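You operate a simulated robot arm through the tools that you are given. There is no shell and no other tool. Be economical: measure what you need, move in short steps, check, and stop when the job is done.

You are at the controls of a simulated robot arm. One attempt, no reset.

TASK
Take the blue spreader on the top of the black tool case and put it away on the top of the primer table. Take the teal spreader and put it on the top of the board stack. Fetch the black pipe sleeve and set it on the top of the grey crate by the cartons. Fetch the short steel rail labelled "L205" from the top of the timber table and set it on the top of the fitting table. Take the teal pad and leave it on the air cover. Close the glue tray lid. Take the green spreader on the top of the timber table and put it away on the top of the primer table. Fetch the white bottle that says "primer" from the top of the fitting table and stand it on the right end of the rack table. Any order will do. Set down upright: teal pad, white bottle.
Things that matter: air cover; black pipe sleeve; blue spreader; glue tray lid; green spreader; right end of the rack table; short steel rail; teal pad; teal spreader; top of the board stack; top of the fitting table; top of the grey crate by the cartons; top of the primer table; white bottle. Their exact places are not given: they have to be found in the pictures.

The check looks at the end state, three seconds after you hand in, the way a careful person would. Anything else that was tipped, shoved, dropped, spilled or broken makes it a failure. A push-on lid holds only when it is set on centred and level and pressed home; a screw cap is set on level and turned clockwise until tight.

THE ROBOT
A 7-joint arm with a fingered hand on a trunk, on a base that drives. Base frame: it is fixed to the floor where the robot stands at the start and does not move with it; the origin is under the middle of the robot, x ahead of it, y to its left, z up; the surface under the hand at the start is at about z = 421. Readings come in mm, rad, newtons and seconds.
With the tool pointing down near the work surface it reaches from about 100 to 400 mm from the robot's upright axis, wherever it stands. Its first joint turns from -1.204 to 3.002 rad. Places, roughly: air cover [-1750, 7750, 750]; black pipe sleeve (5x5x5 cm) [-1700, -7600, 1600]; blue spreader (12x8x4 cm) [500, 0, 400]; glue tray lid [1900, 7300, 800]; green spreader (12x8x4 cm) [2600, 7100, 800]; right end of the rack table (20x40 cm) [1020, 7700, 800]; short steel rail [1750, 7250, 750]; teal pad (5x4x6 cm) [2000, 7200, 800]; teal spreader (10x8x4 cm) [2000, -2400, 600]; top of the board stack [2000, 700, 300]; top of the fitting table [3400, 7400, 800]; top of the grey crate by the cartons [-2400, -5400, 600]; top of the primer table [-2400, -7400, 700]; white bottle [3500, 7500, 750]. Payload 3.4 kg.
The tool frame sits at the grasp point between the pads (the TCP): z along the fingers, y along the line on which they close. The tips reach 25 mm beyond it. The gripper opens to 88 mm. The gripper's body begins 29 mm behind the TCP. The gripper is a hand of 5 fingers: y runs from the thumb to the fingers, the wrist lies at [-13, -97, -162] in the tool frame, and closing takes about 1.5 s.
Orientation is that of the tool frame in the base frame, as [roll, pitch, yaw] about the fixed x, y, z axes, in that order (R = Rz(yaw) Ry(pitch) Rx(roll)). With the fingers straight down and the wrist toward the robot, the tool's x, y and z point along [0, 1, 0], [1, 0, 0] and [0, 0, -1] of the base frame.

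THE INTERFACE
- The arm moves only by the tool move_arm. Its argument "motion" is a list of rows, each a list of 7 numbers: the turn, a rotation vector about the base's x, y, z in units of 4 degrees (1.0 is 4 degrees), then the shift along the base's x, y, z in units of 30 mm (1.0 is 30 mm), then the finger opening in mm, from 0 to 88. In form: [[ax, ay, az, tx, ty, tz, grip], ...]. A call has 1 to 12 rows; each row shifts and turns the commanded pose from where the row before left it. A call with a number of a shift or a turn outside -1 to 1 is refused whole. Each row takes 0.2 s and may step no farther than 50 mm and 0.15 rad from the row before; otherwise, or with a gripper value out of range, the whole call is refused. Where a pose cannot be reached the arm comes as near as it can. A force on the tool above 40 N (or 10 N above the force at the start of the call, whichever is more), or a blocked arm, ends the call early, and 0.2 s more pass. The fingers move at their own pace (about 153 mm/s each) and stop on an object; they squeeze with about 31 N. The grip force told is the motor's: it shows also when the fingers shut on nothing. Time passes only in rows, and 0.2 s behind the last, so rows that do not move let the fingers close. It gives the time, the measured TCP pose, the force on the tool (base axes), the opening and the grip force at its end, in the units of the frame above (readings bear some noise), with the torque about the TCP (base axes, N m) and any sound that the robot's microphone picked up.
- Cameras (640 x 400 px; columns grow to the right, rows downward): "scene" is now at [104.7, -20.8, 1329]; the picture's right is [-0.34, -0.94, -0.00], its down [-0.86, 0.31, -0.40] and it looks along [0.37, -0.13, -0.92] (base axes); focal length 252 px, centre (320, 200). "wrist" rides on the gripper at [59, -79, -105] in the tool frame; the picture's right is [-0.73, 0.32, -0.61], its down [-0.62, -0.68, 0.38] and it looks along [-0.29, 0.66, 0.70] (tool axes); focal length 234 px, centre (320, 200).
- snapshot(camera): a new picture of that camera. The clock stands still meanwhile.
- raise_lower(by): slides the trunk up (or, below 0, down) by that many mm; the arm and the scene camera ride with it, the base frame stays. It gives what a move gives, with no picture.
- drive_base(legs): drives the robot by 1 to 6 legs, each [ahead, left, turn to the left] in mm, mm and rad, along the robot's own axes; the way and the turn of a leg run together, so that a leg with both is an arc; at most 1500 mm and 3.142 rad a leg. The arm and the cameras ride along, it lands a little off, and it stops where it bumps. It gives what a move gives.
- grasp_type(shape): the hand has 5 fingers and takes this shape, open, in about a second: jaw (thumb against the fingers, like two jaws); tri (thumb and two fingers); tip (a fingertip pinch); poke (one finger out to press); point (the index stretched); flat (the hand flat); cup (the hand cupped); fist (a fist). The gripper value then closes the fingers along that shape, each until it touches; the sizes above hold for jaw. It gives what a move gives, with no picture.
- aim_head(pan, tilt): turns the head with the scene camera to pan (to the left, within 1.501 rad either way) and tilt (down, from -0.506 to 1.204), counted from straight ahead of the robot. It gives what a move gives.
- pixel_to_xyz(camera, pixels): for up to 12 pixels [column, row] of the newest picture of that camera ("zoom" is the newest enlarged one), the place [x, y, z] in the base frame of the surface seen there, good to about 3 mm. The clock stands still meanwhile.
- enlarge(camera, box): a new picture of the part [left, top, right, bottom] of that camera's present view, enlarged. The clock stands still meanwhile.
- close_job(): hands the job in; it is judged then, once.

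Work in short steps. Measure before you move; look again where a grasp or a placing could have gone wrong, and mend it. You have 145 turns and 168 pictures in all, those below and enlarged ones among them. Open the gripper and draw the arm clear of the work before you hand the job in, unless the task says otherwise.

The tools are called after "Emit:" as a command line: name --pt "numbers of a row" for each row, then --argument value for the rest, lists and objects as JSON in quotes. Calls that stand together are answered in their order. move_arm: Moves the arm, as the interface text tells. Its arguments: {"type":"object","properties":{"motion":{"type":"array","items":{"type":"array","items":{"type":"number"}}}},"required":["motion"]} The other tools are called the same way: raise_lower (by) slides the trunk up or down; grasp_type (shape) gives the hand a shape; drive_base (legs) drives the base; aim_head (pan, tilt) turns the head that bears the scene camera; snapshot (camera) takes a picture; pixel_to_xyz (camera, pixels) gives the place of the surface under pixels of a picture; enlarge (camera, box) takes an enlarged picture of a part of a camera's view; close_job () hands the job in.

At the start:

```text
time_s: 0.0
position: [438.4, -68.2, 746.2]
ee_rot: [-3.141, 0.001, 1.57]
ft_force: [-0.4, 0.8, 1.4]
torque: [-0.01, 0.03, 0.02]
width: 87.5
grasp_force: 0.0
shape: jaw
trunk travel left (down, up): [-627.0, 313.0]
robot x, y, heading: [-2.3, -0.6, -0.006]
head pan, tilt: [-0.344, 1.162]
```

scene: 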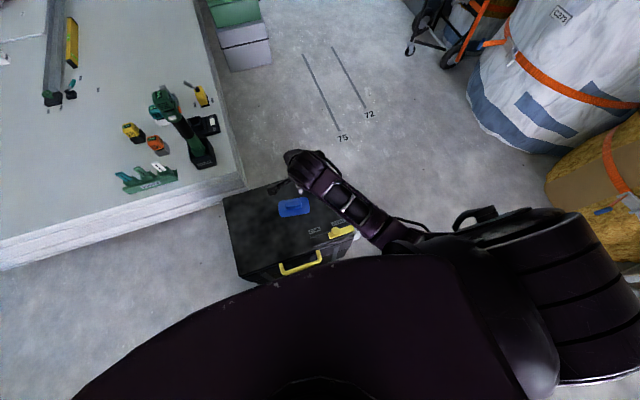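
wrist: 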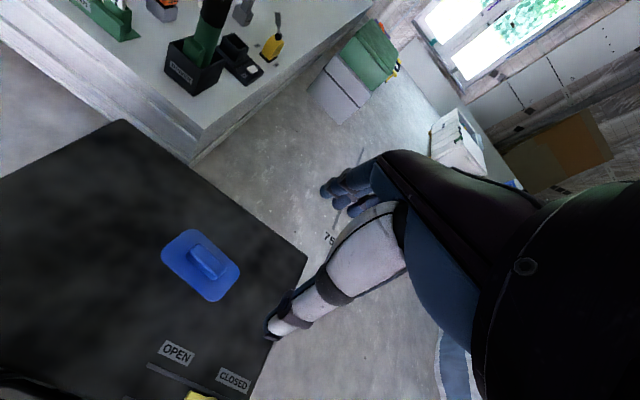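

The blue spreader lies on the tool case at scene (293,207), wrist (205,258). I measure it and its handle.

Emit:
pixel_to_xyz --camera "wrist" --pixels '[[207, 262], [195, 248], [220, 275], [165, 255], [190, 232], [238, 268], [212, 300], [120, 260]]'

Emit:
enlarge --camera "wrist" --box '[140, 210, 260, 320]'

```text
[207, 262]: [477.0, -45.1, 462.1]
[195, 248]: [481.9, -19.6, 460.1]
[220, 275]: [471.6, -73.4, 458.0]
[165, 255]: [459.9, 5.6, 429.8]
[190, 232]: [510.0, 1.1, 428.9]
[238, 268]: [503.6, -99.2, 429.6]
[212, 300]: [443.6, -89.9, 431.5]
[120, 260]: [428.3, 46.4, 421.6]
```

```text
3.64 times, centred on (200, 265) of wrist
```

zoom: 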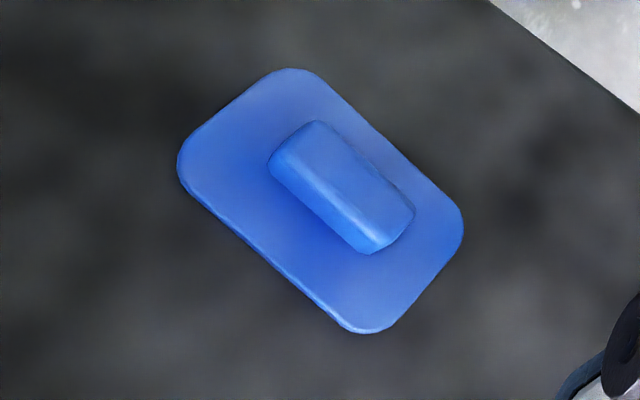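

The spreader's handle is at about (477,-46), top 461, running nearly along y. I check where the case's near edge is, and what is left/right, before choosing between driving and reaching.

Emit:
pixel_to_xyz --camera "scene" --pixels '[[240, 275], [236, 240], [300, 262], [340, 235], [225, 200], [322, 190], [200, 300], [150, 300]]'

Emit:
move_arm --pt "0 0 -0.75 0.65 0.37 -1 88" --pt "0 0 -0.75 0.64 0.37 -1 88"

```text
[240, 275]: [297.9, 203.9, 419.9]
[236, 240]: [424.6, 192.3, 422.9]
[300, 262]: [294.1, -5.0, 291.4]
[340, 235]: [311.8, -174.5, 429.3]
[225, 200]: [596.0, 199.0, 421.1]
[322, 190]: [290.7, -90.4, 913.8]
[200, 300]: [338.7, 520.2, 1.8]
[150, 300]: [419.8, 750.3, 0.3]
```

```text
time_s: 0.6
position: [477.2, -44.0, 683.6]
ee_rot: [3.141, 0.0, 1.465]
ft_force: [-0.4, 0.3, 0.1]
torque: [0.02, -0.02, -0.01]
width: 87.7
grasp_force: 0.1
shape: jaw
trunk travel left (down, up): [-627.0, 313.0]
robot x, y, heading: [0.4, 0.2, 0.001]
head pan, tilt: [-0.344, 1.162]
```

The TCP is above the handle. I lower the trunk most of the way, then look with the wrist camera.

Emit:
raise_lower --by -180

Emit:
snapshot --camera "wrist"

```text
time_s: 2.6
position: [476.9, -45.3, 505.6]
ee_rot: [3.141, 0.0, 1.466]
ft_force: [-0.4, -0.5, 0.5]
torque: [-0.01, 0.02, -0.01]
width: 87.8
grasp_force: 0.1
shape: jaw
trunk travel left (down, up): [-447.0, 493.0]
robot x, y, heading: [2.2, -0.5, -0.002]
head pan, tilt: [-0.344, 1.162]
```

```text
164 pictures are left
```

wrist: 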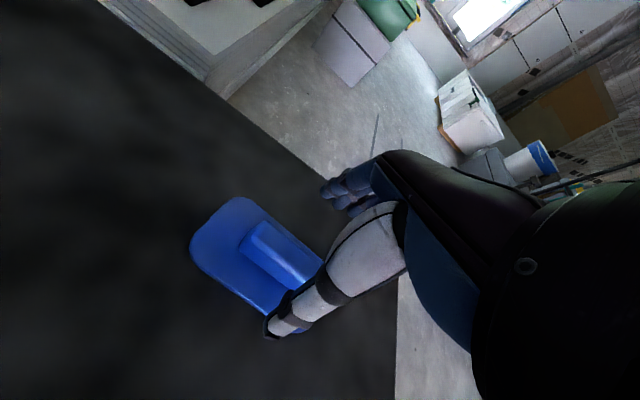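

The point 46 mm below the TCP projects to about (288,254), right at the handle (280,254). I go down to z≈459 and close.

Emit:
move_arm --pt "0 0 0 0 0 -0.8 88" --pt "0 0 0 0 0 -0.75 88" --pt "0 0 0 0 0 0 0" --pt "0 0 0 0 0 0 0" --pt "0 0 0 0 0 0 0" --pt "0 0 0 0 0 0 0" --pt "0 0 0 0 0 0 0" --pt "0 0 0 0 0 0 0"

Emit:
snapshot --camera "wrist"

```text
time_s: 4.4
position: [478.7, -45.4, 459.3]
ee_rot: [3.141, 0.0, 1.465]
ft_force: [0.4, 0.0, 0.5]
torque: [0.0, -0.01, 0.01]
width: 17.6
grasp_force: 31.2
shape: jaw
trunk travel left (down, up): [-447.0, 493.0]
robot x, y, heading: [1.8, -0.6, 0.001]
head pan, tilt: [-0.344, 1.162]
```

```text
163 pictures are left
```

wrist: 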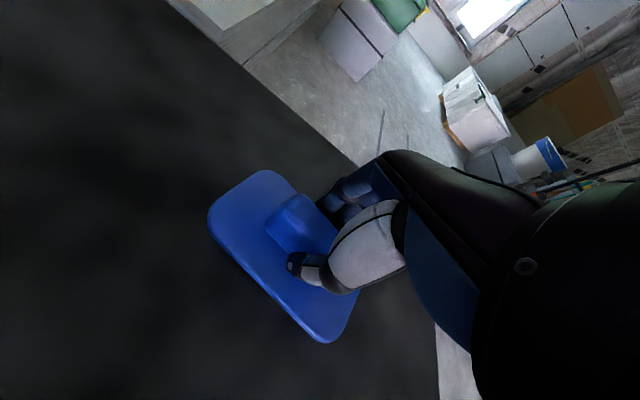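

The handle is gripped (17.6 mm, 31 N). I raise the trunk and look around behind to the right for the drive.

Emit:
raise_lower --by 450

Emit:
aim_head --pan -1.5 --tilt 0.35

Emit:
snapshot --camera "scene"

Emit:
snapshot --camera "wrist"

```text
refused: 450 is not a number from -400 to 400
```

```text
time_s: 5.8
position: [477.4, -45.3, 457.6]
ee_rot: [3.14, 0.001, 1.465]
ft_force: [-0.5, -0.1, -0.2]
torque: [0.0, 0.01, 0.0]
width: 18.0
grasp_force: 31.1
shape: jaw
trunk travel left (down, up): [-447.0, 493.0]
robot x, y, heading: [-1.0, 0.3, 0.0]
head pan, tilt: [-1.499, 0.351]
```

```text
162 pictures are left
```

scene: 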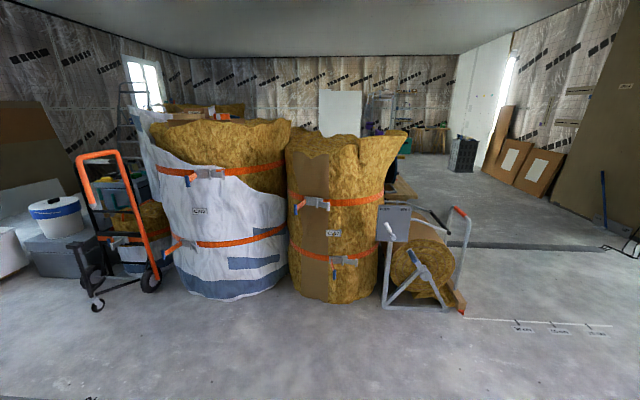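

```text
161 pictures are left
```

wrist: 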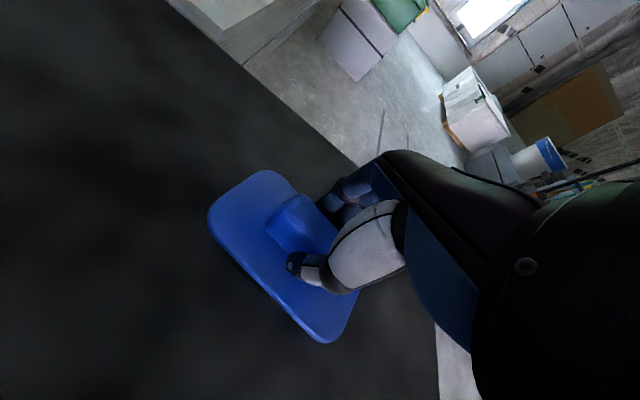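

I raise within limits, and measure obstacles toward the south.

Emit:
raise_lower --by 390

Emit:
snapshot --camera "scene"

Emit:
pixel_to_xyz --camera "scene" --pixels '[[390, 308], [465, 315], [440, 245], [560, 245], [460, 165], [495, 180], [405, 140], [620, 230], [340, 110], [405, 195], [420, 150], [640, 250]]'

```text
time_s: 9.5
position: [477.8, -45.9, 847.6]
ee_rot: [-3.141, -0.002, 1.465]
ft_force: [-0.1, -0.5, -0.9]
torque: [-0.02, -0.01, 0.0]
width: 18.1
grasp_force: 31.6
shape: jaw
trunk travel left (down, up): [-837.0, 103.0]
robot x, y, heading: [-0.5, 4.3, -0.003]
head pan, tilt: [-1.499, 0.351]
```

```text
160 pictures are left
```

scene: 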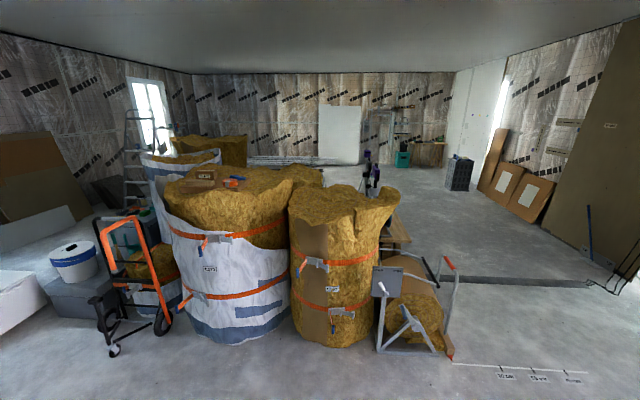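

```text
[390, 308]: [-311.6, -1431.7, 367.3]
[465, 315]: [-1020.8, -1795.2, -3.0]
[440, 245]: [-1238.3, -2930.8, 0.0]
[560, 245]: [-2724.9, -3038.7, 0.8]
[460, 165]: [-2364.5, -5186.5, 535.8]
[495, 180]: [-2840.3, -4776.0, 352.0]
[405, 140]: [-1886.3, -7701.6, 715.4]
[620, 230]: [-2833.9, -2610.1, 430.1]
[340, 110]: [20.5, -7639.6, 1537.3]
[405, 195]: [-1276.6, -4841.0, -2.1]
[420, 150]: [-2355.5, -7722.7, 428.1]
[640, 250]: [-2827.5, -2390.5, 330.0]
```

I check the dark strip on the floor (470–590, 280) and other bits of the route southwards.

Emit:
pixel_to_xyz --camera "scene" --pixels '[[470, 277], [530, 280], [590, 284], [630, 270], [455, 358], [590, 380], [378, 350], [450, 265], [410, 240], [385, 215], [404, 158], [435, 160]]'

Emit:
enlarge --camera "scene" --box '[340, 80, 640, 290]'

```text
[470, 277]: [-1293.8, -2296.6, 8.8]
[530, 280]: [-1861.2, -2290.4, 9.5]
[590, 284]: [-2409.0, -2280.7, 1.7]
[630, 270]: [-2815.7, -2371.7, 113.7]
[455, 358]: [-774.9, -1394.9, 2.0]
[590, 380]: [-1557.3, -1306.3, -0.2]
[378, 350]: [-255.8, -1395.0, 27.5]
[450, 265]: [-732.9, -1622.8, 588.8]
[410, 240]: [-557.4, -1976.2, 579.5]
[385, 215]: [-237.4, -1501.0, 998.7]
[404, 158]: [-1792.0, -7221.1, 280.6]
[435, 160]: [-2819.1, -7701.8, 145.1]
```

```text
1.90 times, centred on (490, 185) of scene
```

zoom: 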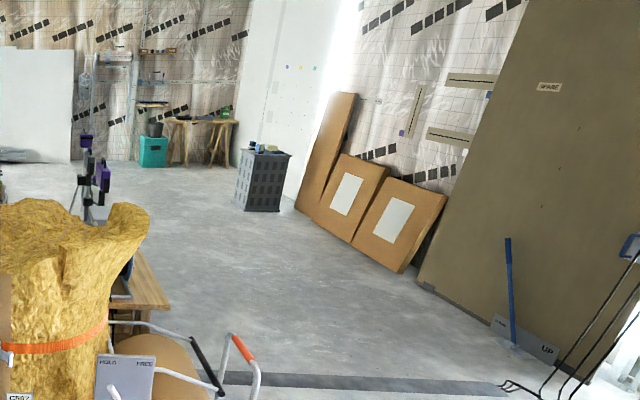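

I look down to the right, to be sure of the floor next to the robot before driving.

Emit:
aim_head --pan -1.5 --tilt 1.0

Emit:
snapshot --camera "scene"

```text
time_s: 10.6
position: [477.5, -45.9, 848.9]
ee_rot: [3.141, 0.0, 1.466]
ft_force: [0.1, 0.3, -0.9]
torque: [0.02, 0.01, 0.0]
width: 18.0
grasp_force: 30.8
shape: jaw
trunk travel left (down, up): [-837.0, 103.0]
robot x, y, heading: [0.5, -3.3, -0.001]
head pan, tilt: [-1.499, 1.0]
```

```text
158 pictures are left
```

scene: 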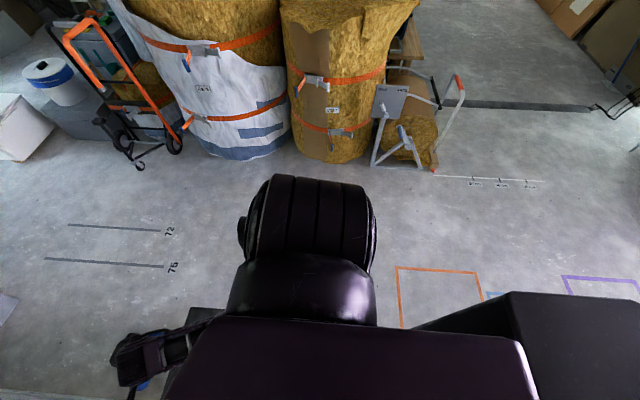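

Floor on the right is clear for ~1 m. I sidestep right 450 mm, turn right 90°, and look toward -x.

Emit:
drive_base --legs '[[0, -450, 0], [0, 0, -1.571]]'

Emit:
aim_head --pan -1.0 --tilt 0.6

Emit:
snapshot --camera "scene"

```text
time_s: 17.1
position: [-43.7, -926.6, 848.0]
ee_rot: [-3.141, 0.0, -0.1]
ft_force: [-0.3, -0.4, -1.0]
torque: [-0.01, 0.0, 0.06]
width: 17.6
grasp_force: 31.3
shape: jaw
trunk travel left (down, up): [-837.0, 103.0]
robot x, y, heading: [-2.5, -450.3, -1.566]
head pan, tilt: [-1.499, 1.0]
```

```text
time_s: 18.0
position: [-44.3, -926.8, 849.2]
ee_rot: [3.141, 0.001, -0.1]
ft_force: [0.0, -0.4, -1.0]
torque: [-0.01, -0.01, -0.01]
width: 17.9
grasp_force: 31.0
shape: jaw
trunk travel left (down, up): [-837.0, 103.0]
robot x, y, heading: [-1.0, -452.2, -1.565]
head pan, tilt: [-1.0, 0.6]
```

```text
157 pictures are left
```

scene: 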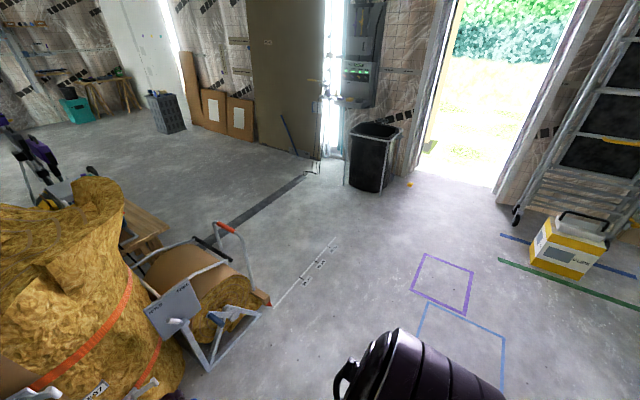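

The way is clear: I move to x≈-1750 and then south in steps, past the reel winder.

Emit:
drive_base --legs '[[0, -1500, 0], [0, -250, 0], [1500, 0, 0], [1500, 0, 0], [1000, 0, 0]]'

Emit:
aim_head --pan -0.2 --tilt 0.4

Emit:
snapshot --camera "scene"

```text
time_s: 45.7
position: [-1845.2, -4921.7, 848.8]
ee_rot: [3.142, 0.001, -0.126]
ft_force: [1.1, 0.1, -0.6]
torque: [0.03, 0.0, 0.02]
width: 18.0
grasp_force: 30.9
shape: jaw
trunk travel left (down, up): [-837.0, 103.0]
robot x, y, heading: [-1790.8, -4447.4, -1.59]
head pan, tilt: [-1.0, 0.6]
```

```text
time_s: 46.8
position: [-1844.7, -4921.6, 848.6]
ee_rot: [3.141, 0.001, -0.125]
ft_force: [0.9, 0.5, -0.5]
torque: [0.0, -0.02, 0.0]
width: 17.5
grasp_force: 31.2
shape: jaw
trunk travel left (down, up): [-837.0, 103.0]
robot x, y, heading: [-1789.2, -4448.1, -1.592]
head pan, tilt: [-0.201, 0.4]
```

```text
156 pictures are left
```

scene: 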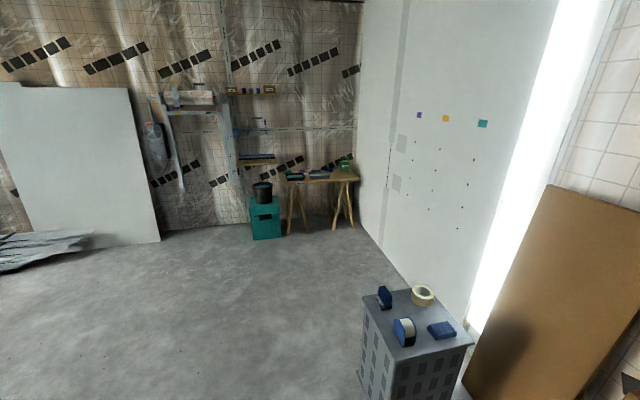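

I see the grey crate with rolls on it, the primer table (320,178) and the shelf with the sleeve, probably (258,90). I measure and enlarge.

Emit:
pixel_to_xyz --camera "scene" --pixels '[[410, 312], [365, 297], [408, 357], [472, 342], [430, 290], [291, 182], [350, 182], [332, 178], [262, 225], [250, 92], [425, 325], [264, 190]]'

Emit:
enlarge --camera "scene" --box '[140, 70, 370, 245]'

Emit:
enlarge --camera "scene" --box '[340, 270, 490, 380]'

```text
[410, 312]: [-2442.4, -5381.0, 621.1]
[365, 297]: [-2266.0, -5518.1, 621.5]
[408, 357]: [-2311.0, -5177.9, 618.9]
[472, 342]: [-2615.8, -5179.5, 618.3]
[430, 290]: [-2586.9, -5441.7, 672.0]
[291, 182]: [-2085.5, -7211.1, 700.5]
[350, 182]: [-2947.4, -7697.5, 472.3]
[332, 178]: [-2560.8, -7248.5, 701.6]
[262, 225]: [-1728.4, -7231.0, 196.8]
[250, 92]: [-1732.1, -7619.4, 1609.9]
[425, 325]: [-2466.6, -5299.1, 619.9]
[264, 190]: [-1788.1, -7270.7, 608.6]
```

```text
2.29 times, centred on (255, 158) of scene
```

zoom: 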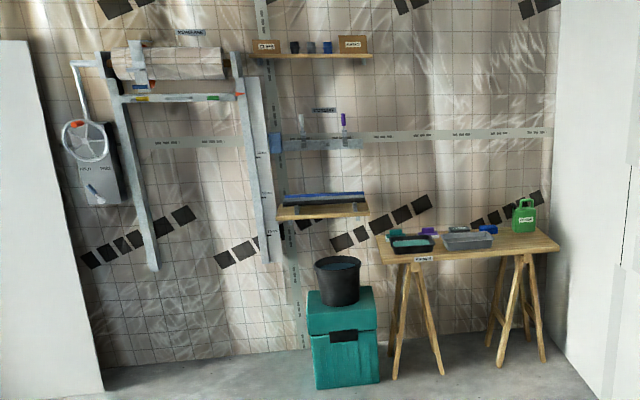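

```text
3.64 times, centred on (415, 325) of scene
```

zoom: 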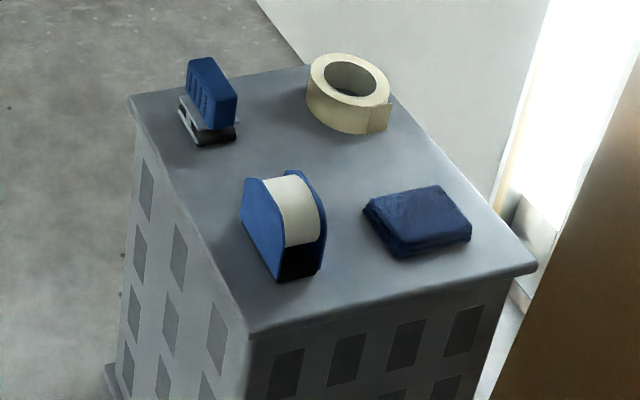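

The table top is at z≈701, front edge y≈-7210. I drive past the crate, then sidestep in front of the primer table.

Emit:
drive_base --legs '[[1500, 0, 0.02], [300, -500, 0]]'

Emit:
aim_head --pan 0.0 --tilt 0.7

Emit:
snapshot --camera "scene"

```text
time_s: 57.2
position: [-2352.0, -6728.2, 848.3]
ee_rot: [3.141, 0.0, -0.103]
ft_force: [0.5, -0.5, -0.3]
torque: [0.0, 0.04, 0.01]
width: 17.7
grasp_force: 30.6
shape: jaw
trunk travel left (down, up): [-837.0, 103.0]
robot x, y, heading: [-2304.9, -6251.1, -1.572]
head pan, tilt: [-0.201, 0.4]
```

```text
time_s: 58.0
position: [-2352.8, -6726.5, 847.9]
ee_rot: [3.141, 0.0, -0.106]
ft_force: [0.5, -0.4, -0.9]
torque: [0.04, 0.0, -0.02]
width: 17.9
grasp_force: 31.0
shape: jaw
trunk travel left (down, up): [-837.0, 103.0]
robot x, y, heading: [-2307.4, -6250.8, -1.573]
head pan, tilt: [0.0, 0.7]
```

```text
153 pictures are left
```

scene: 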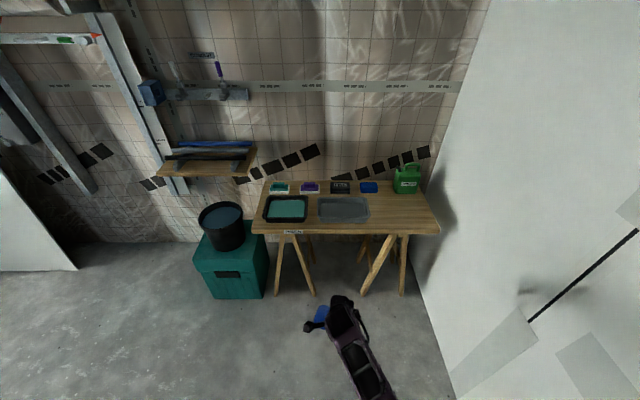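

The free part of the table is right-front around (400,212). I measure it.

Emit:
enlarge --camera "scene" --box '[240, 150, 460, 300]'

Emit:
pixel_to_xyz --camera "scene" --pixels '[[400, 212], [438, 230], [380, 230], [368, 218], [370, 200], [418, 195], [253, 231], [425, 200], [385, 205], [313, 293], [364, 292], [303, 232]]'

```text
2.67 times, centred on (350, 225) of scene
```

zoom: 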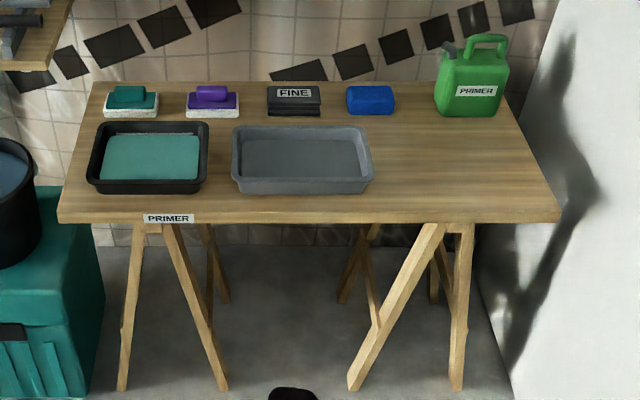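

```text
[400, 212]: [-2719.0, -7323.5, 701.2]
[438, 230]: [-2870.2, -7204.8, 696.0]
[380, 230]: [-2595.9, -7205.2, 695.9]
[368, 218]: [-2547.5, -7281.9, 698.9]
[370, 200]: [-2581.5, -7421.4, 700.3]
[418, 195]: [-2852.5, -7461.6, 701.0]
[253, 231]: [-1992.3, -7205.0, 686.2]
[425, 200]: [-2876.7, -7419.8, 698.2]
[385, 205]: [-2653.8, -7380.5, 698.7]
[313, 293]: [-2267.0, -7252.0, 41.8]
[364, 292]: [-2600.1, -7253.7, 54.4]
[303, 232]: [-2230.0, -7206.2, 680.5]
```

Free space x −2570…−2880, y −7205…−7430. I drive so the spreader hovers over (−2640, −7330).

Emit:
drive_base --legs '[[300, -290, 0], [303, 0, 0]]'

Emit:
snapshot --camera "scene"

Emit:
snapshot --camera "wrist"

```text
time_s: 62.2
position: [-2638.5, -7325.9, 847.8]
ee_rot: [3.141, -0.001, -0.107]
ft_force: [0.2, 0.1, -0.8]
torque: [0.03, -0.03, 0.01]
width: 17.6
grasp_force: 31.3
shape: jaw
trunk travel left (down, up): [-837.0, 103.0]
robot x, y, heading: [-2593.5, -6851.6, -1.574]
head pan, tilt: [0.0, 0.7]
```

```text
151 pictures are left
```

scene: 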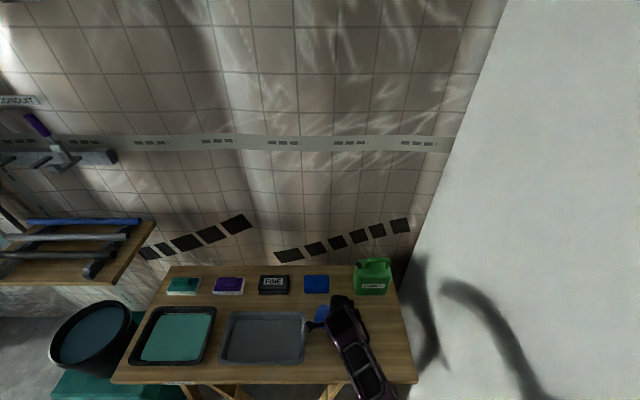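

```text
150 pictures are left
```

wrist: 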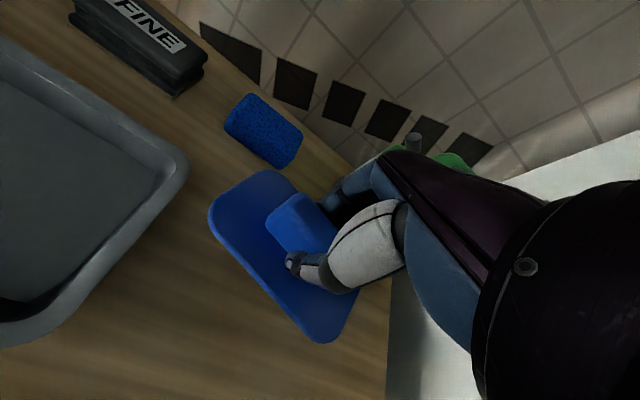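

I measure the tray rim and sponge relative to the place below the spreader.

Emit:
pixel_to_xyz --camera "wrist" --pixels '[[187, 165], [70, 325], [300, 135], [262, 165], [380, 300], [210, 215], [330, 335]]'

```text
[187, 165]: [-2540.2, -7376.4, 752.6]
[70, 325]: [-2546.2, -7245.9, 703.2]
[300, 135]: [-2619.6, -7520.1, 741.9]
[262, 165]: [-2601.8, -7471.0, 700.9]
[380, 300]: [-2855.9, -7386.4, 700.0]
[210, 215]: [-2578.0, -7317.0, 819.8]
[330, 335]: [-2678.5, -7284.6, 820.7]
```

Clear by ~30 mm of the tray. I lower the trunk, then touch down gently with the arm and open.

Emit:
raise_lower --by -95

Emit:
move_arm --pt "0 0 0 0 0 -0.25 0" --pt "0 0 0 0 0 -0.17 0" --pt "0 0 0 0 0 0 0"

Emit:
snapshot --camera "wrist"

```text
time_s: 63.5
position: [-2639.2, -7326.8, 753.9]
ee_rot: [-3.14, 0.0, -0.107]
ft_force: [-0.2, 0.1, -1.4]
torque: [0.01, -0.01, 0.0]
width: 17.5
grasp_force: 30.8
shape: jaw
trunk travel left (down, up): [-742.0, 198.0]
robot x, y, heading: [-2594.5, -6850.6, -1.574]
head pan, tilt: [0.0, 0.7]
```

```text
time_s: 64.3
position: [-2639.4, -7326.4, 740.2]
ee_rot: [-3.14, 0.0, -0.106]
ft_force: [-0.1, -0.5, -1.2]
torque: [-0.01, -0.03, 0.01]
width: 17.8
grasp_force: 31.4
shape: jaw
trunk travel left (down, up): [-742.0, 198.0]
robot x, y, heading: [-2590.1, -6849.0, -1.572]
head pan, tilt: [0.0, 0.7]
```

```text
149 pictures are left
```

wrist: 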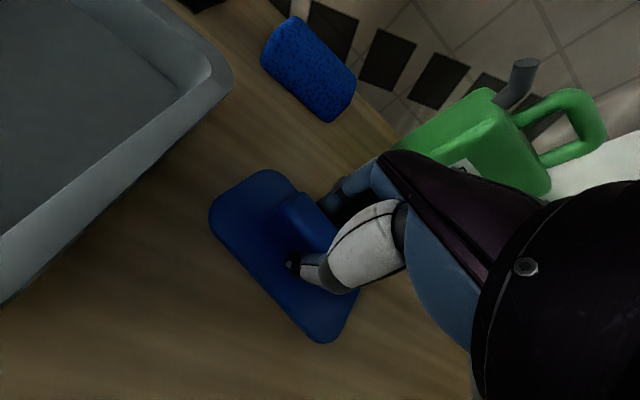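

Nearly touching; I go the last couple of mm, open and rise.

Emit:
move_arm --pt "0 0 0 0 0 -0.06 0" --pt "0 0 0 0 0 -0.04 0" --pt "0 0 0 0 0 0 0"

Emit:
move_arm --pt "0 0 0 0 0 0 60" --pt "0 0 0 0 0 0 60" --pt "0 0 0 0 0 0 60" --pt "0 0 0 0 0 0.5 60" --pt "0 0 0 0 0 1 60" --pt "0 0 0 0 0 1 60"

Emit:
raise_lower --by 190

Emit:
snapshot --camera "wrist"

```text
time_s: 65.1
position: [-2639.8, -7326.9, 737.9]
ee_rot: [-3.141, 0.001, -0.107]
ft_force: [-0.6, 0.4, -1.5]
torque: [-0.04, -0.01, -0.01]
width: 18.1
grasp_force: 31.0
shape: jaw
trunk travel left (down, up): [-742.0, 198.0]
robot x, y, heading: [-2593.3, -6851.8, -1.572]
head pan, tilt: [0.0, 0.7]
```

```text
time_s: 66.5
position: [-2638.6, -7325.2, 813.0]
ee_rot: [-3.14, 0.001, -0.105]
ft_force: [-0.2, 0.2, 0.0]
torque: [0.0, 0.04, 0.04]
width: 60.0
grasp_force: 0.1
shape: jaw
trunk travel left (down, up): [-742.0, 198.0]
robot x, y, heading: [-2591.4, -6847.8, -1.576]
head pan, tilt: [0.0, 0.7]
```

```text
time_s: 68.5
position: [-2638.9, -7326.0, 1001.1]
ee_rot: [-3.14, -0.001, -0.108]
ft_force: [0.2, 0.3, -0.6]
torque: [-0.01, 0.01, 0.01]
width: 59.8
grasp_force: 0.0
shape: jaw
trunk travel left (down, up): [-932.0, 8.0]
robot x, y, heading: [-2594.0, -6848.2, -1.572]
head pan, tilt: [0.0, 0.7]
```

```text
148 pictures are left
```

wrist: 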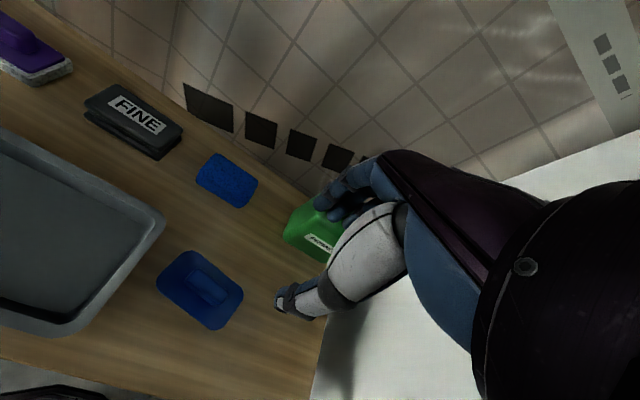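

Blue spreader is put away. Next the pipe sleeve on the high shelf: I back off 250 and shift to x≈−1730 and look up.

Emit:
drive_base --legs '[[-300, 0, 0], [0, 860, 0]]'

Emit:
aim_head --pan 0.0 --tilt 0.15

Emit:
snapshot --camera "scene"

Emit:
enlarge --camera "scene" --box '[220, 100, 420, 240]'

```text
time_s: 74.7
position: [-1785.2, -7025.8, 1002.3]
ee_rot: [-3.14, -0.002, -0.105]
ft_force: [-0.4, -0.7, 0.4]
torque: [-0.02, -0.01, 0.02]
width: 59.8
grasp_force: 0.0
shape: jaw
trunk travel left (down, up): [-932.0, 8.0]
robot x, y, heading: [-1735.6, -6547.7, -1.569]
head pan, tilt: [0.0, 0.7]
```

```text
time_s: 75.7
position: [-1784.8, -7025.0, 1002.2]
ee_rot: [3.141, -0.001, -0.105]
ft_force: [0.4, 0.9, 0.5]
torque: [0.01, 0.02, 0.01]
width: 59.4
grasp_force: 0.1
shape: jaw
trunk travel left (down, up): [-932.0, 8.0]
robot x, y, heading: [-1735.0, -6549.6, -1.576]
head pan, tilt: [0.0, 0.15]
```

```text
147 pictures are left
```

scene: 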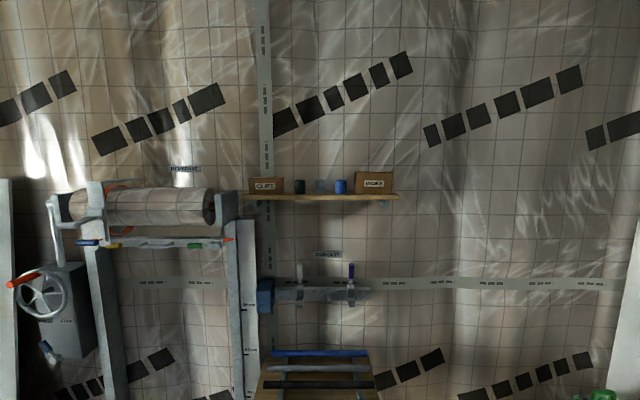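

```text
2.86 times, centred on (320, 170) of scene
```

zoom: 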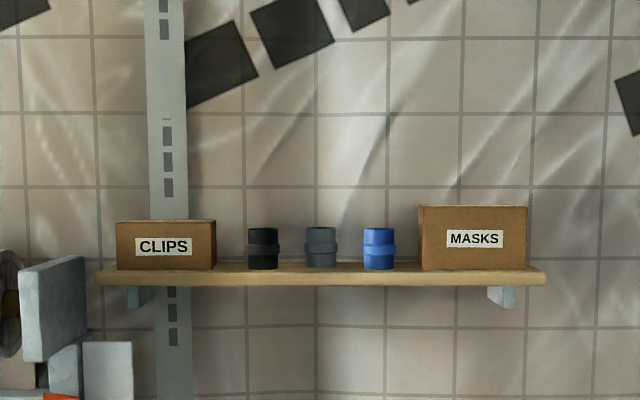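

Black sleeve at zoom (263,248), between CLIPS box and a grey sleeve. I measure all relevant points.

Emit:
pixel_to_xyz --camera "zoom" --pixels '[[263, 240], [263, 262], [250, 250], [277, 250], [214, 245], [308, 250], [165, 245], [263, 278], [340, 275], [20, 320], [263, 229], [475, 240]]'

Emit:
pixel_to_xyz --camera "scene" --pixels '[[320, 292], [351, 270], [262, 295], [320, 370], [300, 385], [205, 205], [240, 215], [330, 254], [300, 270], [300, 192]]'

```text
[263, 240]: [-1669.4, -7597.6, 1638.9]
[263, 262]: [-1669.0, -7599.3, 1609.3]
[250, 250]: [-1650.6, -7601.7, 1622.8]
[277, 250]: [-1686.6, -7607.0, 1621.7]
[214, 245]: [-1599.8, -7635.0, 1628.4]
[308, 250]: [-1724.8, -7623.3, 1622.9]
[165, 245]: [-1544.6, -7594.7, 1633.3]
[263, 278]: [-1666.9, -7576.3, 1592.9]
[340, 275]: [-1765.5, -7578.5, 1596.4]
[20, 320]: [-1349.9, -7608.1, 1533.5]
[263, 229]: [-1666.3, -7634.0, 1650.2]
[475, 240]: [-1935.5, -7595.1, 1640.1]
```

```text
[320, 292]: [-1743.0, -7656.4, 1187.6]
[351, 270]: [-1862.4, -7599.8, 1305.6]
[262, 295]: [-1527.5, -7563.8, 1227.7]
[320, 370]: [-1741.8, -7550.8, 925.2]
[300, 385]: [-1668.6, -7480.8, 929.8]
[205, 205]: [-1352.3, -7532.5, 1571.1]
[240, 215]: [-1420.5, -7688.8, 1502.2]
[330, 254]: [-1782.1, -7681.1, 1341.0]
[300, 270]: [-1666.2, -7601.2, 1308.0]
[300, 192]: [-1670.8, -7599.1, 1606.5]
```

The sleeve centre is ≈(−1668,−7622), z 1600–1650; gaps to neighbours ~45 and ~30 mm. A top-down grasp closing front-back looks best; I test how high the arm reaches here in free space.

Emit:
move_arm --pt "0 0 0.5 0 0 1 70" --pt "0 0 0.5 0 0 1 70" --pt "0 0 0.5 0 0 1 70" --pt "0 0 0 0 0 1 70" --pt "0 0 0 0 0 1 70" --pt "0 0 0 0 0 1 70" --pt "0 0 0 0 0 1 70" --pt "0 0 0 0 0 1 70" --pt "0 0 0 0 0 1 70" --pt "0 0 0 0 0 1 70" --pt "0 0 0 0 0 1 70" --pt "0 0 0 0 0 1 70"

Emit:
move_arm --pt "0 0 0 0 0 1 70" --pt "0 0 0 0 0 1 70" --pt "0 0 0 0 0 1 70" --pt "0 0 0 0 0 1 70" --pt "0 0 0 0 0 1 70" --pt "0 0 0 0 0 1 70" --pt "0 0 0 0 0 1 70" --pt "0 0 0 0 0 1 70" --pt "0 0 0 0 0 1 70" --pt "0 0 0 0 0 1 70"

```text
time_s: 76.7
position: [-1865.3, -7023.2, 1085.7]
ee_rot: [-3.132, 0.198, -0.026]
ft_force: [0.8, 0.6, -0.4]
torque: [0.0, 0.01, -0.01]
width: 70.0
grasp_force: 0.1
shape: jaw
out of reach, approached as far as the arm can: row 4, 5
trunk travel left (down, up): [-932.0, 8.0]
robot x, y, heading: [-1740.2, -6548.1, -1.576]
head pan, tilt: [0.0, 0.15]
stopped in row 5: the arm was blocked; the commanded pose is now the measured one
```

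```text
time_s: 77.2
position: [-1940.5, -7018.7, 1105.1]
ee_rot: [-3.129, 0.386, -0.053]
ft_force: [-0.4, 0.5, 0.3]
torque: [0.01, -0.03, 0.01]
width: 69.8
grasp_force: 0.1
shape: jaw
out of reach, approached as far as the arm can: row 1, 2
trunk travel left (down, up): [-932.0, 8.0]
robot x, y, heading: [-1736.3, -6546.7, -1.569]
head pan, tilt: [0.0, 0.15]
stopped in row 2: the arm was blocked; the commanded pose is now the measured one
```

The arm stalled with the tool down at 480 mm out. I look at the arm's configuration.

Emit:
aim_head --pan -0.3 --tilt 0.9

Emit:
snapshot --camera "scene"

Emit:
snapshot --camera "wrist"

```text
time_s: 78.3
position: [-1939.2, -7019.3, 1105.9]
ee_rot: [-3.126, 0.386, -0.053]
ft_force: [-0.5, 0.1, 0.0]
torque: [0.0, 0.03, 0.02]
width: 70.0
grasp_force: 0.2
shape: jaw
trunk travel left (down, up): [-932.0, 8.0]
robot x, y, heading: [-1740.2, -6546.2, -1.571]
head pan, tilt: [-0.3, 0.901]
```

```text
145 pictures are left
```

scene: 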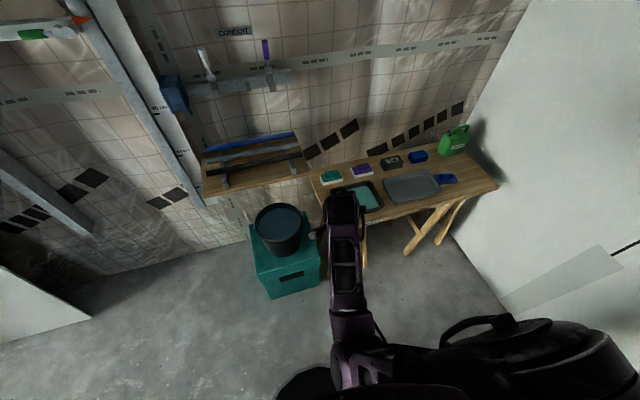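

```text
144 pictures are left
```

wrist: 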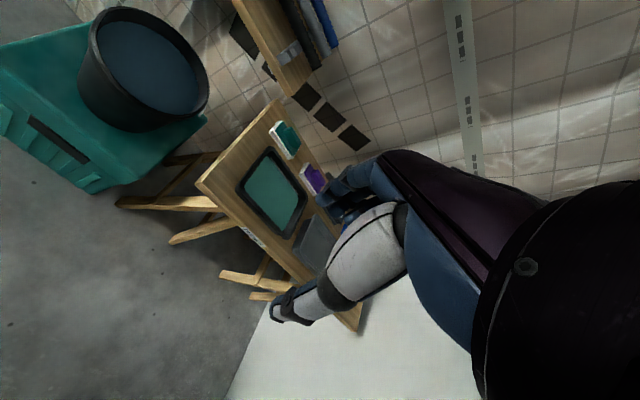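

Tool-down can't go high, so I'll grasp with the tool nearly horizontal (closing sideways). First undo the roll that crept in and pull the hand back.

Emit:
move_arm --pt "0 -0.92 0.1 0.8 0.4 -0.6 70" --pt "0 -0.92 0.1 0.8 0.4 -0.6 70" --pt "0 -0.92 0.1 0.8 0.4 -0.6 70" --pt "0 -0.92 0.1 0.8 0.4 -0.6 70" --pt "0 -0.92 0.1 0.8 0.4 -0.6 70" --pt "0 -0.92 0.1 0.8 0.4 -0.6 70"

Emit:
move_arm --pt "-0.63 0.63 0.99 0 0 0.3 70" --pt "-0.63 0.63 0.99 0 0 0.3 70" --pt "-0.63 0.63 0.99 0 0 0.3 70" --pt "-0.63 0.63 0.99 0 0 0.3 70" --pt "-0.63 0.63 0.99 0 0 0.3 70" --pt "-0.63 0.63 0.99 0 0 0.3 70" --pt "-0.63 0.63 0.99 0 0 0.3 70" --pt "-0.63 0.63 0.99 0 0 0.3 70" --pt "-0.63 0.63 0.99 0 0 0.3 70" --pt "-0.63 0.63 0.99 0 0 0.3 70"

```text
time_s: 79.5
position: [-1876.0, -6964.5, 1015.2]
ee_rot: [-3.131, 0.211, -0.005]
ft_force: [0.3, -0.8, -0.1]
torque: [0.02, 0.02, 0.04]
width: 70.1
grasp_force: 0.0
shape: jaw
trunk travel left (down, up): [-932.0, 8.0]
robot x, y, heading: [-1741.4, -6549.0, -1.574]
head pan, tilt: [-0.3, 0.901]
stopped in row 6: the arm was blocked; the commanded pose is now the measured one
```

```text
time_s: 81.8
position: [-1877.3, -6964.6, 1103.5]
ee_rot: [2.819, 0.744, 0.552]
ft_force: [-0.8, -0.1, 0.1]
torque: [0.02, 0.0, -0.03]
width: 69.7
grasp_force: 0.0
shape: jaw
trunk travel left (down, up): [-932.0, 8.0]
robot x, y, heading: [-1736.1, -6544.8, -1.574]
head pan, tilt: [-0.3, 0.901]
```

That works. I complete the rotation to the horizontal, 25°-downward tool while rising.

Emit:
move_arm --pt "-0.325 0.474 0.965 0 0 0.9 70" --pt "-0.325 0.474 0.965 0 0 0.9 70" --pt "-0.325 0.474 0.965 0 0 0.9 70" --pt "-0.325 0.474 0.965 0 0 0.9 70" --pt "-0.325 0.474 0.965 0 0 0.9 70" --pt "-0.325 0.474 0.965 0 0 0.9 70" --pt "-0.325 0.474 0.965 0 0 0.9 70" --pt "-0.325 0.474 0.965 0 0 0.9 70" --pt "-0.325 0.474 0.965 0 0 0.9 70" --pt "-0.325 0.474 0.965 0 0 0.9 70" --pt "-0.325 0.474 0.965 0 0 0.9 70"

Emit:
move_arm --pt "0 0 0 0 0 1 70" --pt "0 0 0 0 0 1 70" --pt "0 0 0 0 0 1 70" --pt "0 0 0 0 0 1 70" --pt "0 0 0 0 0 1 70" --pt "0 0 0 0 0 1 70" --pt "0 0 0 0 0 1 70" --pt "0 0 0 0 0 1 70" --pt "0 0 0 0 0 0.4 70"

```text
time_s: 84.2
position: [-1880.8, -6992.5, 1386.3]
ee_rot: [3.14, 1.136, 1.57]
ft_force: [0.0, -0.5, 0.3]
torque: [0.01, 0.02, 0.04]
width: 69.8
grasp_force: 0.1
shape: jaw
out of reach, approached as far as the arm can: row 5, 6, 7, 8
trunk travel left (down, up): [-932.0, 8.0]
robot x, y, heading: [-1739.4, -6547.5, -1.572]
head pan, tilt: [-0.3, 0.901]
```

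```text
time_s: 86.2
position: [-1882.9, -6993.2, 1638.2]
ee_rot: [3.135, 1.134, 1.564]
ft_force: [0.4, 0.7, 0.6]
torque: [-0.05, -0.03, 0.01]
width: 69.9
grasp_force: 0.1
shape: jaw
trunk travel left (down, up): [-932.0, 8.0]
robot x, y, heading: [-1739.4, -6546.9, -1.576]
head pan, tilt: [-0.3, 0.901]
```

At height 1638 now. I test forward extension here in free space (wall-side clearance is large).

Emit:
move_arm --pt "0 0 0 0 -1 0 70" --pt "0 0 0 0 -1 0 70" --pt "0 0 0 0 -1 0 70" --pt "0 0 0 0 -1 0 70" --pt "0 0 0 0 -1 0 70" --pt "0 0 0 0 -1 0 70" --pt "0 0 0 0 -1 0 70" --pt "0 0 0 0 -1 0 70"

Emit:
pixel_to_xyz --camera "scene" --pixels '[[255, 270], [270, 297], [318, 285], [252, 232], [316, 228], [205, 195], [308, 170], [240, 180]]'

```text
time_s: 88.0
position: [-1879.0, -7234.2, 1638.1]
ee_rot: [-3.138, 1.133, 1.573]
ft_force: [0.4, -0.7, 0.0]
torque: [0.0, -0.01, 0.0]
width: 69.9
grasp_force: 0.0
shape: jaw
trunk travel left (down, up): [-932.0, 8.0]
robot x, y, heading: [-1737.1, -6547.8, -1.57]
head pan, tilt: [-0.3, 0.901]
```

```text
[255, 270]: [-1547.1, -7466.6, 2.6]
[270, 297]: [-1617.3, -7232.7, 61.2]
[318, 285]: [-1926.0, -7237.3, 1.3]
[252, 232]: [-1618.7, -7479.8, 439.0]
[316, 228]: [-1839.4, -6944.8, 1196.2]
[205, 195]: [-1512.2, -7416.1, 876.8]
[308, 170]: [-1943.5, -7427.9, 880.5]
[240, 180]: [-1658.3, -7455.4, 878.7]
```

Reach is sufficient. I drive ahead 240 and left 211 so that the hand stops ~100 mm short of the shelf, then look.

Emit:
drive_base --legs '[[0, 211, 0], [240, 0, 0]]'

Emit:
snapshot --camera "wrist"

Emit:
aim_head --pan 0 --tilt 0.1

Emit:
snapshot --camera "scene"

```text
time_s: 91.0
position: [-1672.4, -7471.1, 1639.6]
ee_rot: [-3.142, 1.137, 1.568]
ft_force: [0.8, 0.0, 0.4]
torque: [0.03, 0.01, 0.0]
width: 69.7
grasp_force: 0.2
shape: jaw
trunk travel left (down, up): [-932.0, 8.0]
robot x, y, heading: [-1525.3, -6790.8, -1.575]
head pan, tilt: [-0.3, 0.901]
```

```text
143 pictures are left
```

wrist: 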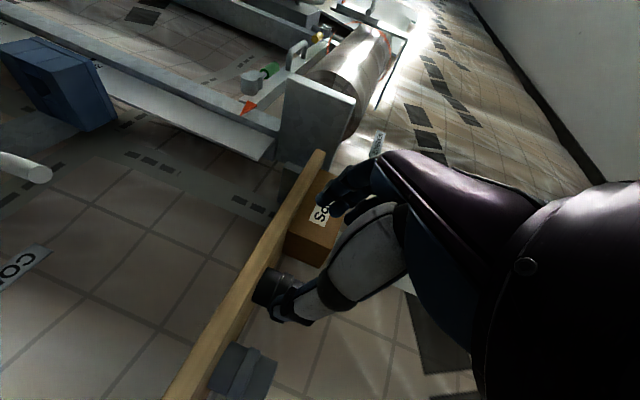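

```text
time_s: 92.1
position: [-1671.7, -7472.9, 1638.4]
ee_rot: [-3.141, 1.134, 1.568]
ft_force: [-0.3, -0.1, -0.9]
torque: [-0.02, 0.01, -0.02]
width: 69.9
grasp_force: 0.0
shape: jaw
trunk travel left (down, up): [-932.0, 8.0]
robot x, y, heading: [-1524.0, -6788.4, -1.575]
head pan, tilt: [0.0, 0.099]
```

```text
142 pictures are left
```

scene: 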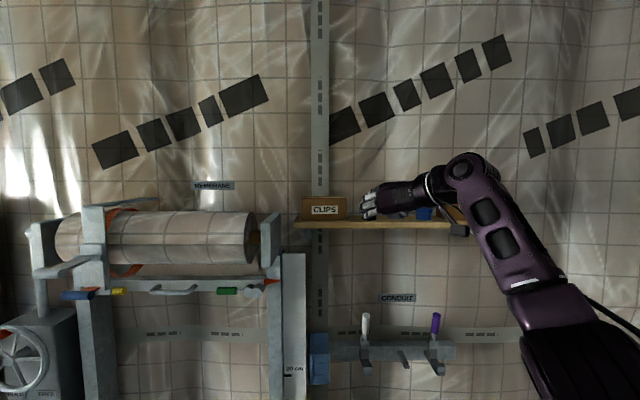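

I remeasure the black sleeve (wrist 268,287) and neighbours from closer.

Emit:
enlarge --camera "wrist" --box '[180, 150, 380, 400]'

Emit:
pixel_to_xyz --camera "wrist" --pixels '[[260, 285], [270, 275], [280, 290], [255, 295], [240, 365], [255, 360], [300, 250], [258, 310], [285, 205], [230, 290]]'

```text
1.60 times, centred on (280, 275) of wrist
```

zoom: 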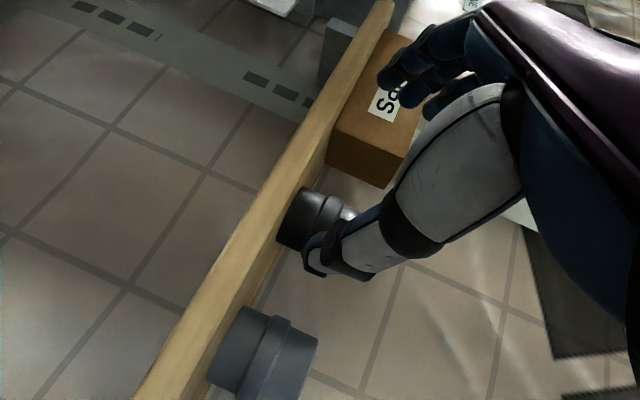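

```text
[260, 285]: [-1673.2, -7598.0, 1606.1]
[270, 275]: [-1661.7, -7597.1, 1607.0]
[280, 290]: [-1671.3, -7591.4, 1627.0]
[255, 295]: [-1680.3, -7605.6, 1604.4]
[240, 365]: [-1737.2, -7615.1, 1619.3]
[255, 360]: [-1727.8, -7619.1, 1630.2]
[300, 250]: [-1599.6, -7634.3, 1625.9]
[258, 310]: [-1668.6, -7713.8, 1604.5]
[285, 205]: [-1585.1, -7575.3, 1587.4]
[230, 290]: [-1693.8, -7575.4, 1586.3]
```

Sleeve centre ≈(−1669,−7618). I narrow the opening to 64, lower to 1628, shift x +5, then drive ahead 85.

Emit:
move_arm --pt "0 0 0 0.17 0 -0.35 64" --pt "0 0 0 0 0 0 64"

Emit:
drive_base --legs '[[85, 0, 0]]'

Emit:
enlarge --camera "wrist" --box '[180, 150, 380, 400]'

```text
time_s: 92.7
position: [-1668.2, -7473.0, 1628.1]
ee_rot: [3.141, 1.133, 1.568]
ft_force: [0.6, -0.2, 0.0]
torque: [0.0, 0.01, 0.02]
width: 64.2
grasp_force: 0.1
shape: jaw
trunk travel left (down, up): [-932.0, 8.0]
robot x, y, heading: [-1526.3, -6792.6, -1.576]
head pan, tilt: [0.0, 0.099]
```

```text
time_s: 93.8
position: [-1667.0, -7554.2, 1629.3]
ee_rot: [3.138, 1.14, 1.564]
ft_force: [1.1, 0.0, -0.4]
torque: [-0.02, -0.01, -0.03]
width: 64.1
grasp_force: 0.0
shape: jaw
trunk travel left (down, up): [-932.0, 8.0]
robot x, y, heading: [-1528.7, -6874.7, -1.575]
head pan, tilt: [0.0, 0.099]
```

```text
1.60 times, centred on (280, 275) of wrist
```

zoom: 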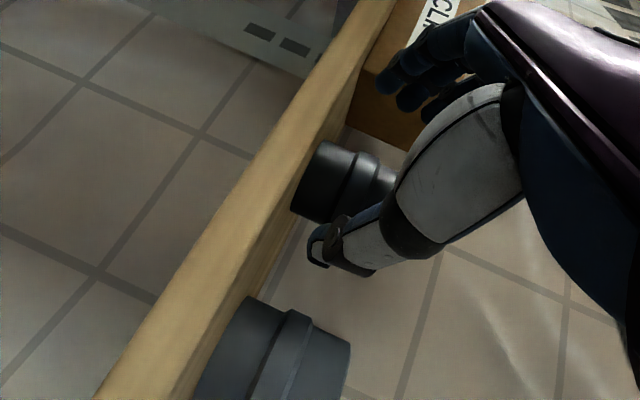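

I check the finger positions relative to the CLIPS box before advancing.

Emit:
pixel_to_xyz --camera "zoom" --pixels '[[390, 82], [410, 98], [440, 108], [440, 50], [318, 240], [340, 265], [375, 120], [310, 200], [340, 160], [250, 330], [290, 320], [355, 230]]'

```text
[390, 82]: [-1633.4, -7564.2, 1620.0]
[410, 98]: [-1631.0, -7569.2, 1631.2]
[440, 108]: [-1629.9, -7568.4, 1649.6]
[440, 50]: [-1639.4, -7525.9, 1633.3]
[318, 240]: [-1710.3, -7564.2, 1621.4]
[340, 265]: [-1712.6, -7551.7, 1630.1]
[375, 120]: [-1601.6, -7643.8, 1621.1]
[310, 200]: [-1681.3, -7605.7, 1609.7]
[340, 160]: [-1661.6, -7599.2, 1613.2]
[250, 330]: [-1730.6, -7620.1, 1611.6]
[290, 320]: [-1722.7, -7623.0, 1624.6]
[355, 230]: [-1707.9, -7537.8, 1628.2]
```

Margins are ~10 mm each side. I advance 56 mm with the arm and close.

Emit:
move_arm --pt "0 0 0 0.05 -0.7 0 62" --pt "0 0 0 0 -0.7 0 62" --pt "0 0 0 0 -0.5 0 62"

Emit:
enlarge --camera "wrist" --box '[180, 150, 380, 400]'

```text
time_s: 94.6
position: [-1668.6, -7592.0, 1626.9]
ee_rot: [3.138, 1.135, 1.564]
ft_force: [-1.5, 0.3, -0.1]
torque: [0.03, 0.04, 0.04]
width: 62.4
grasp_force: 0.0
shape: jaw
out of reach, approached as far as the arm can: row 2, 3
trunk travel left (down, up): [-932.0, 8.0]
robot x, y, heading: [-1528.4, -6877.3, -1.574]
head pan, tilt: [0.0, 0.099]
```

```text
1.60 times, centred on (280, 275) of wrist
```

zoom: 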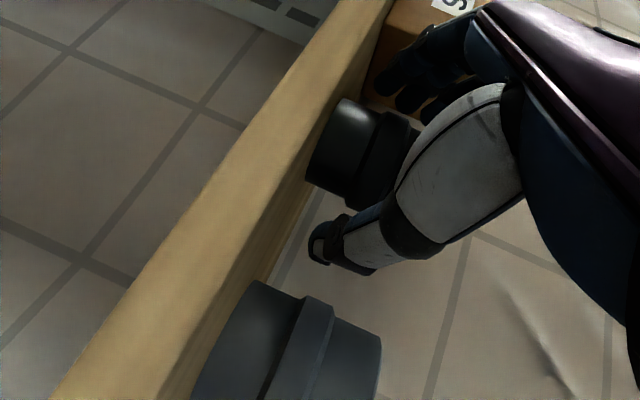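

The arm is at its limit at y −7592; I drive the base 20 mm ahead, and then close.

Emit:
drive_base --legs '[[20, 0, 0]]'

Emit:
enlarge --camera "wrist" --box '[180, 150, 380, 400]'

```text
time_s: 95.4
position: [-1667.6, -7604.4, 1630.3]
ee_rot: [3.137, 1.14, 1.562]
ft_force: [0.4, 0.5, 0.1]
torque: [0.0, -0.01, -0.01]
width: 62.3
grasp_force: 0.0
shape: jaw
trunk travel left (down, up): [-932.0, 8.0]
robot x, y, heading: [-1529.9, -6897.0, -1.578]
head pan, tilt: [0.0, 0.099]
```

```text
1.60 times, centred on (280, 275) of wrist
```

zoom: 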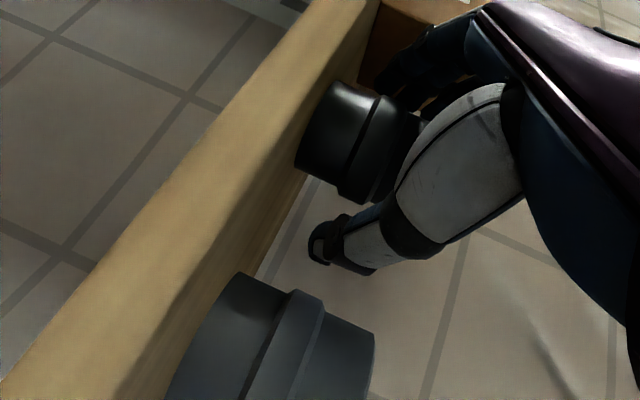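

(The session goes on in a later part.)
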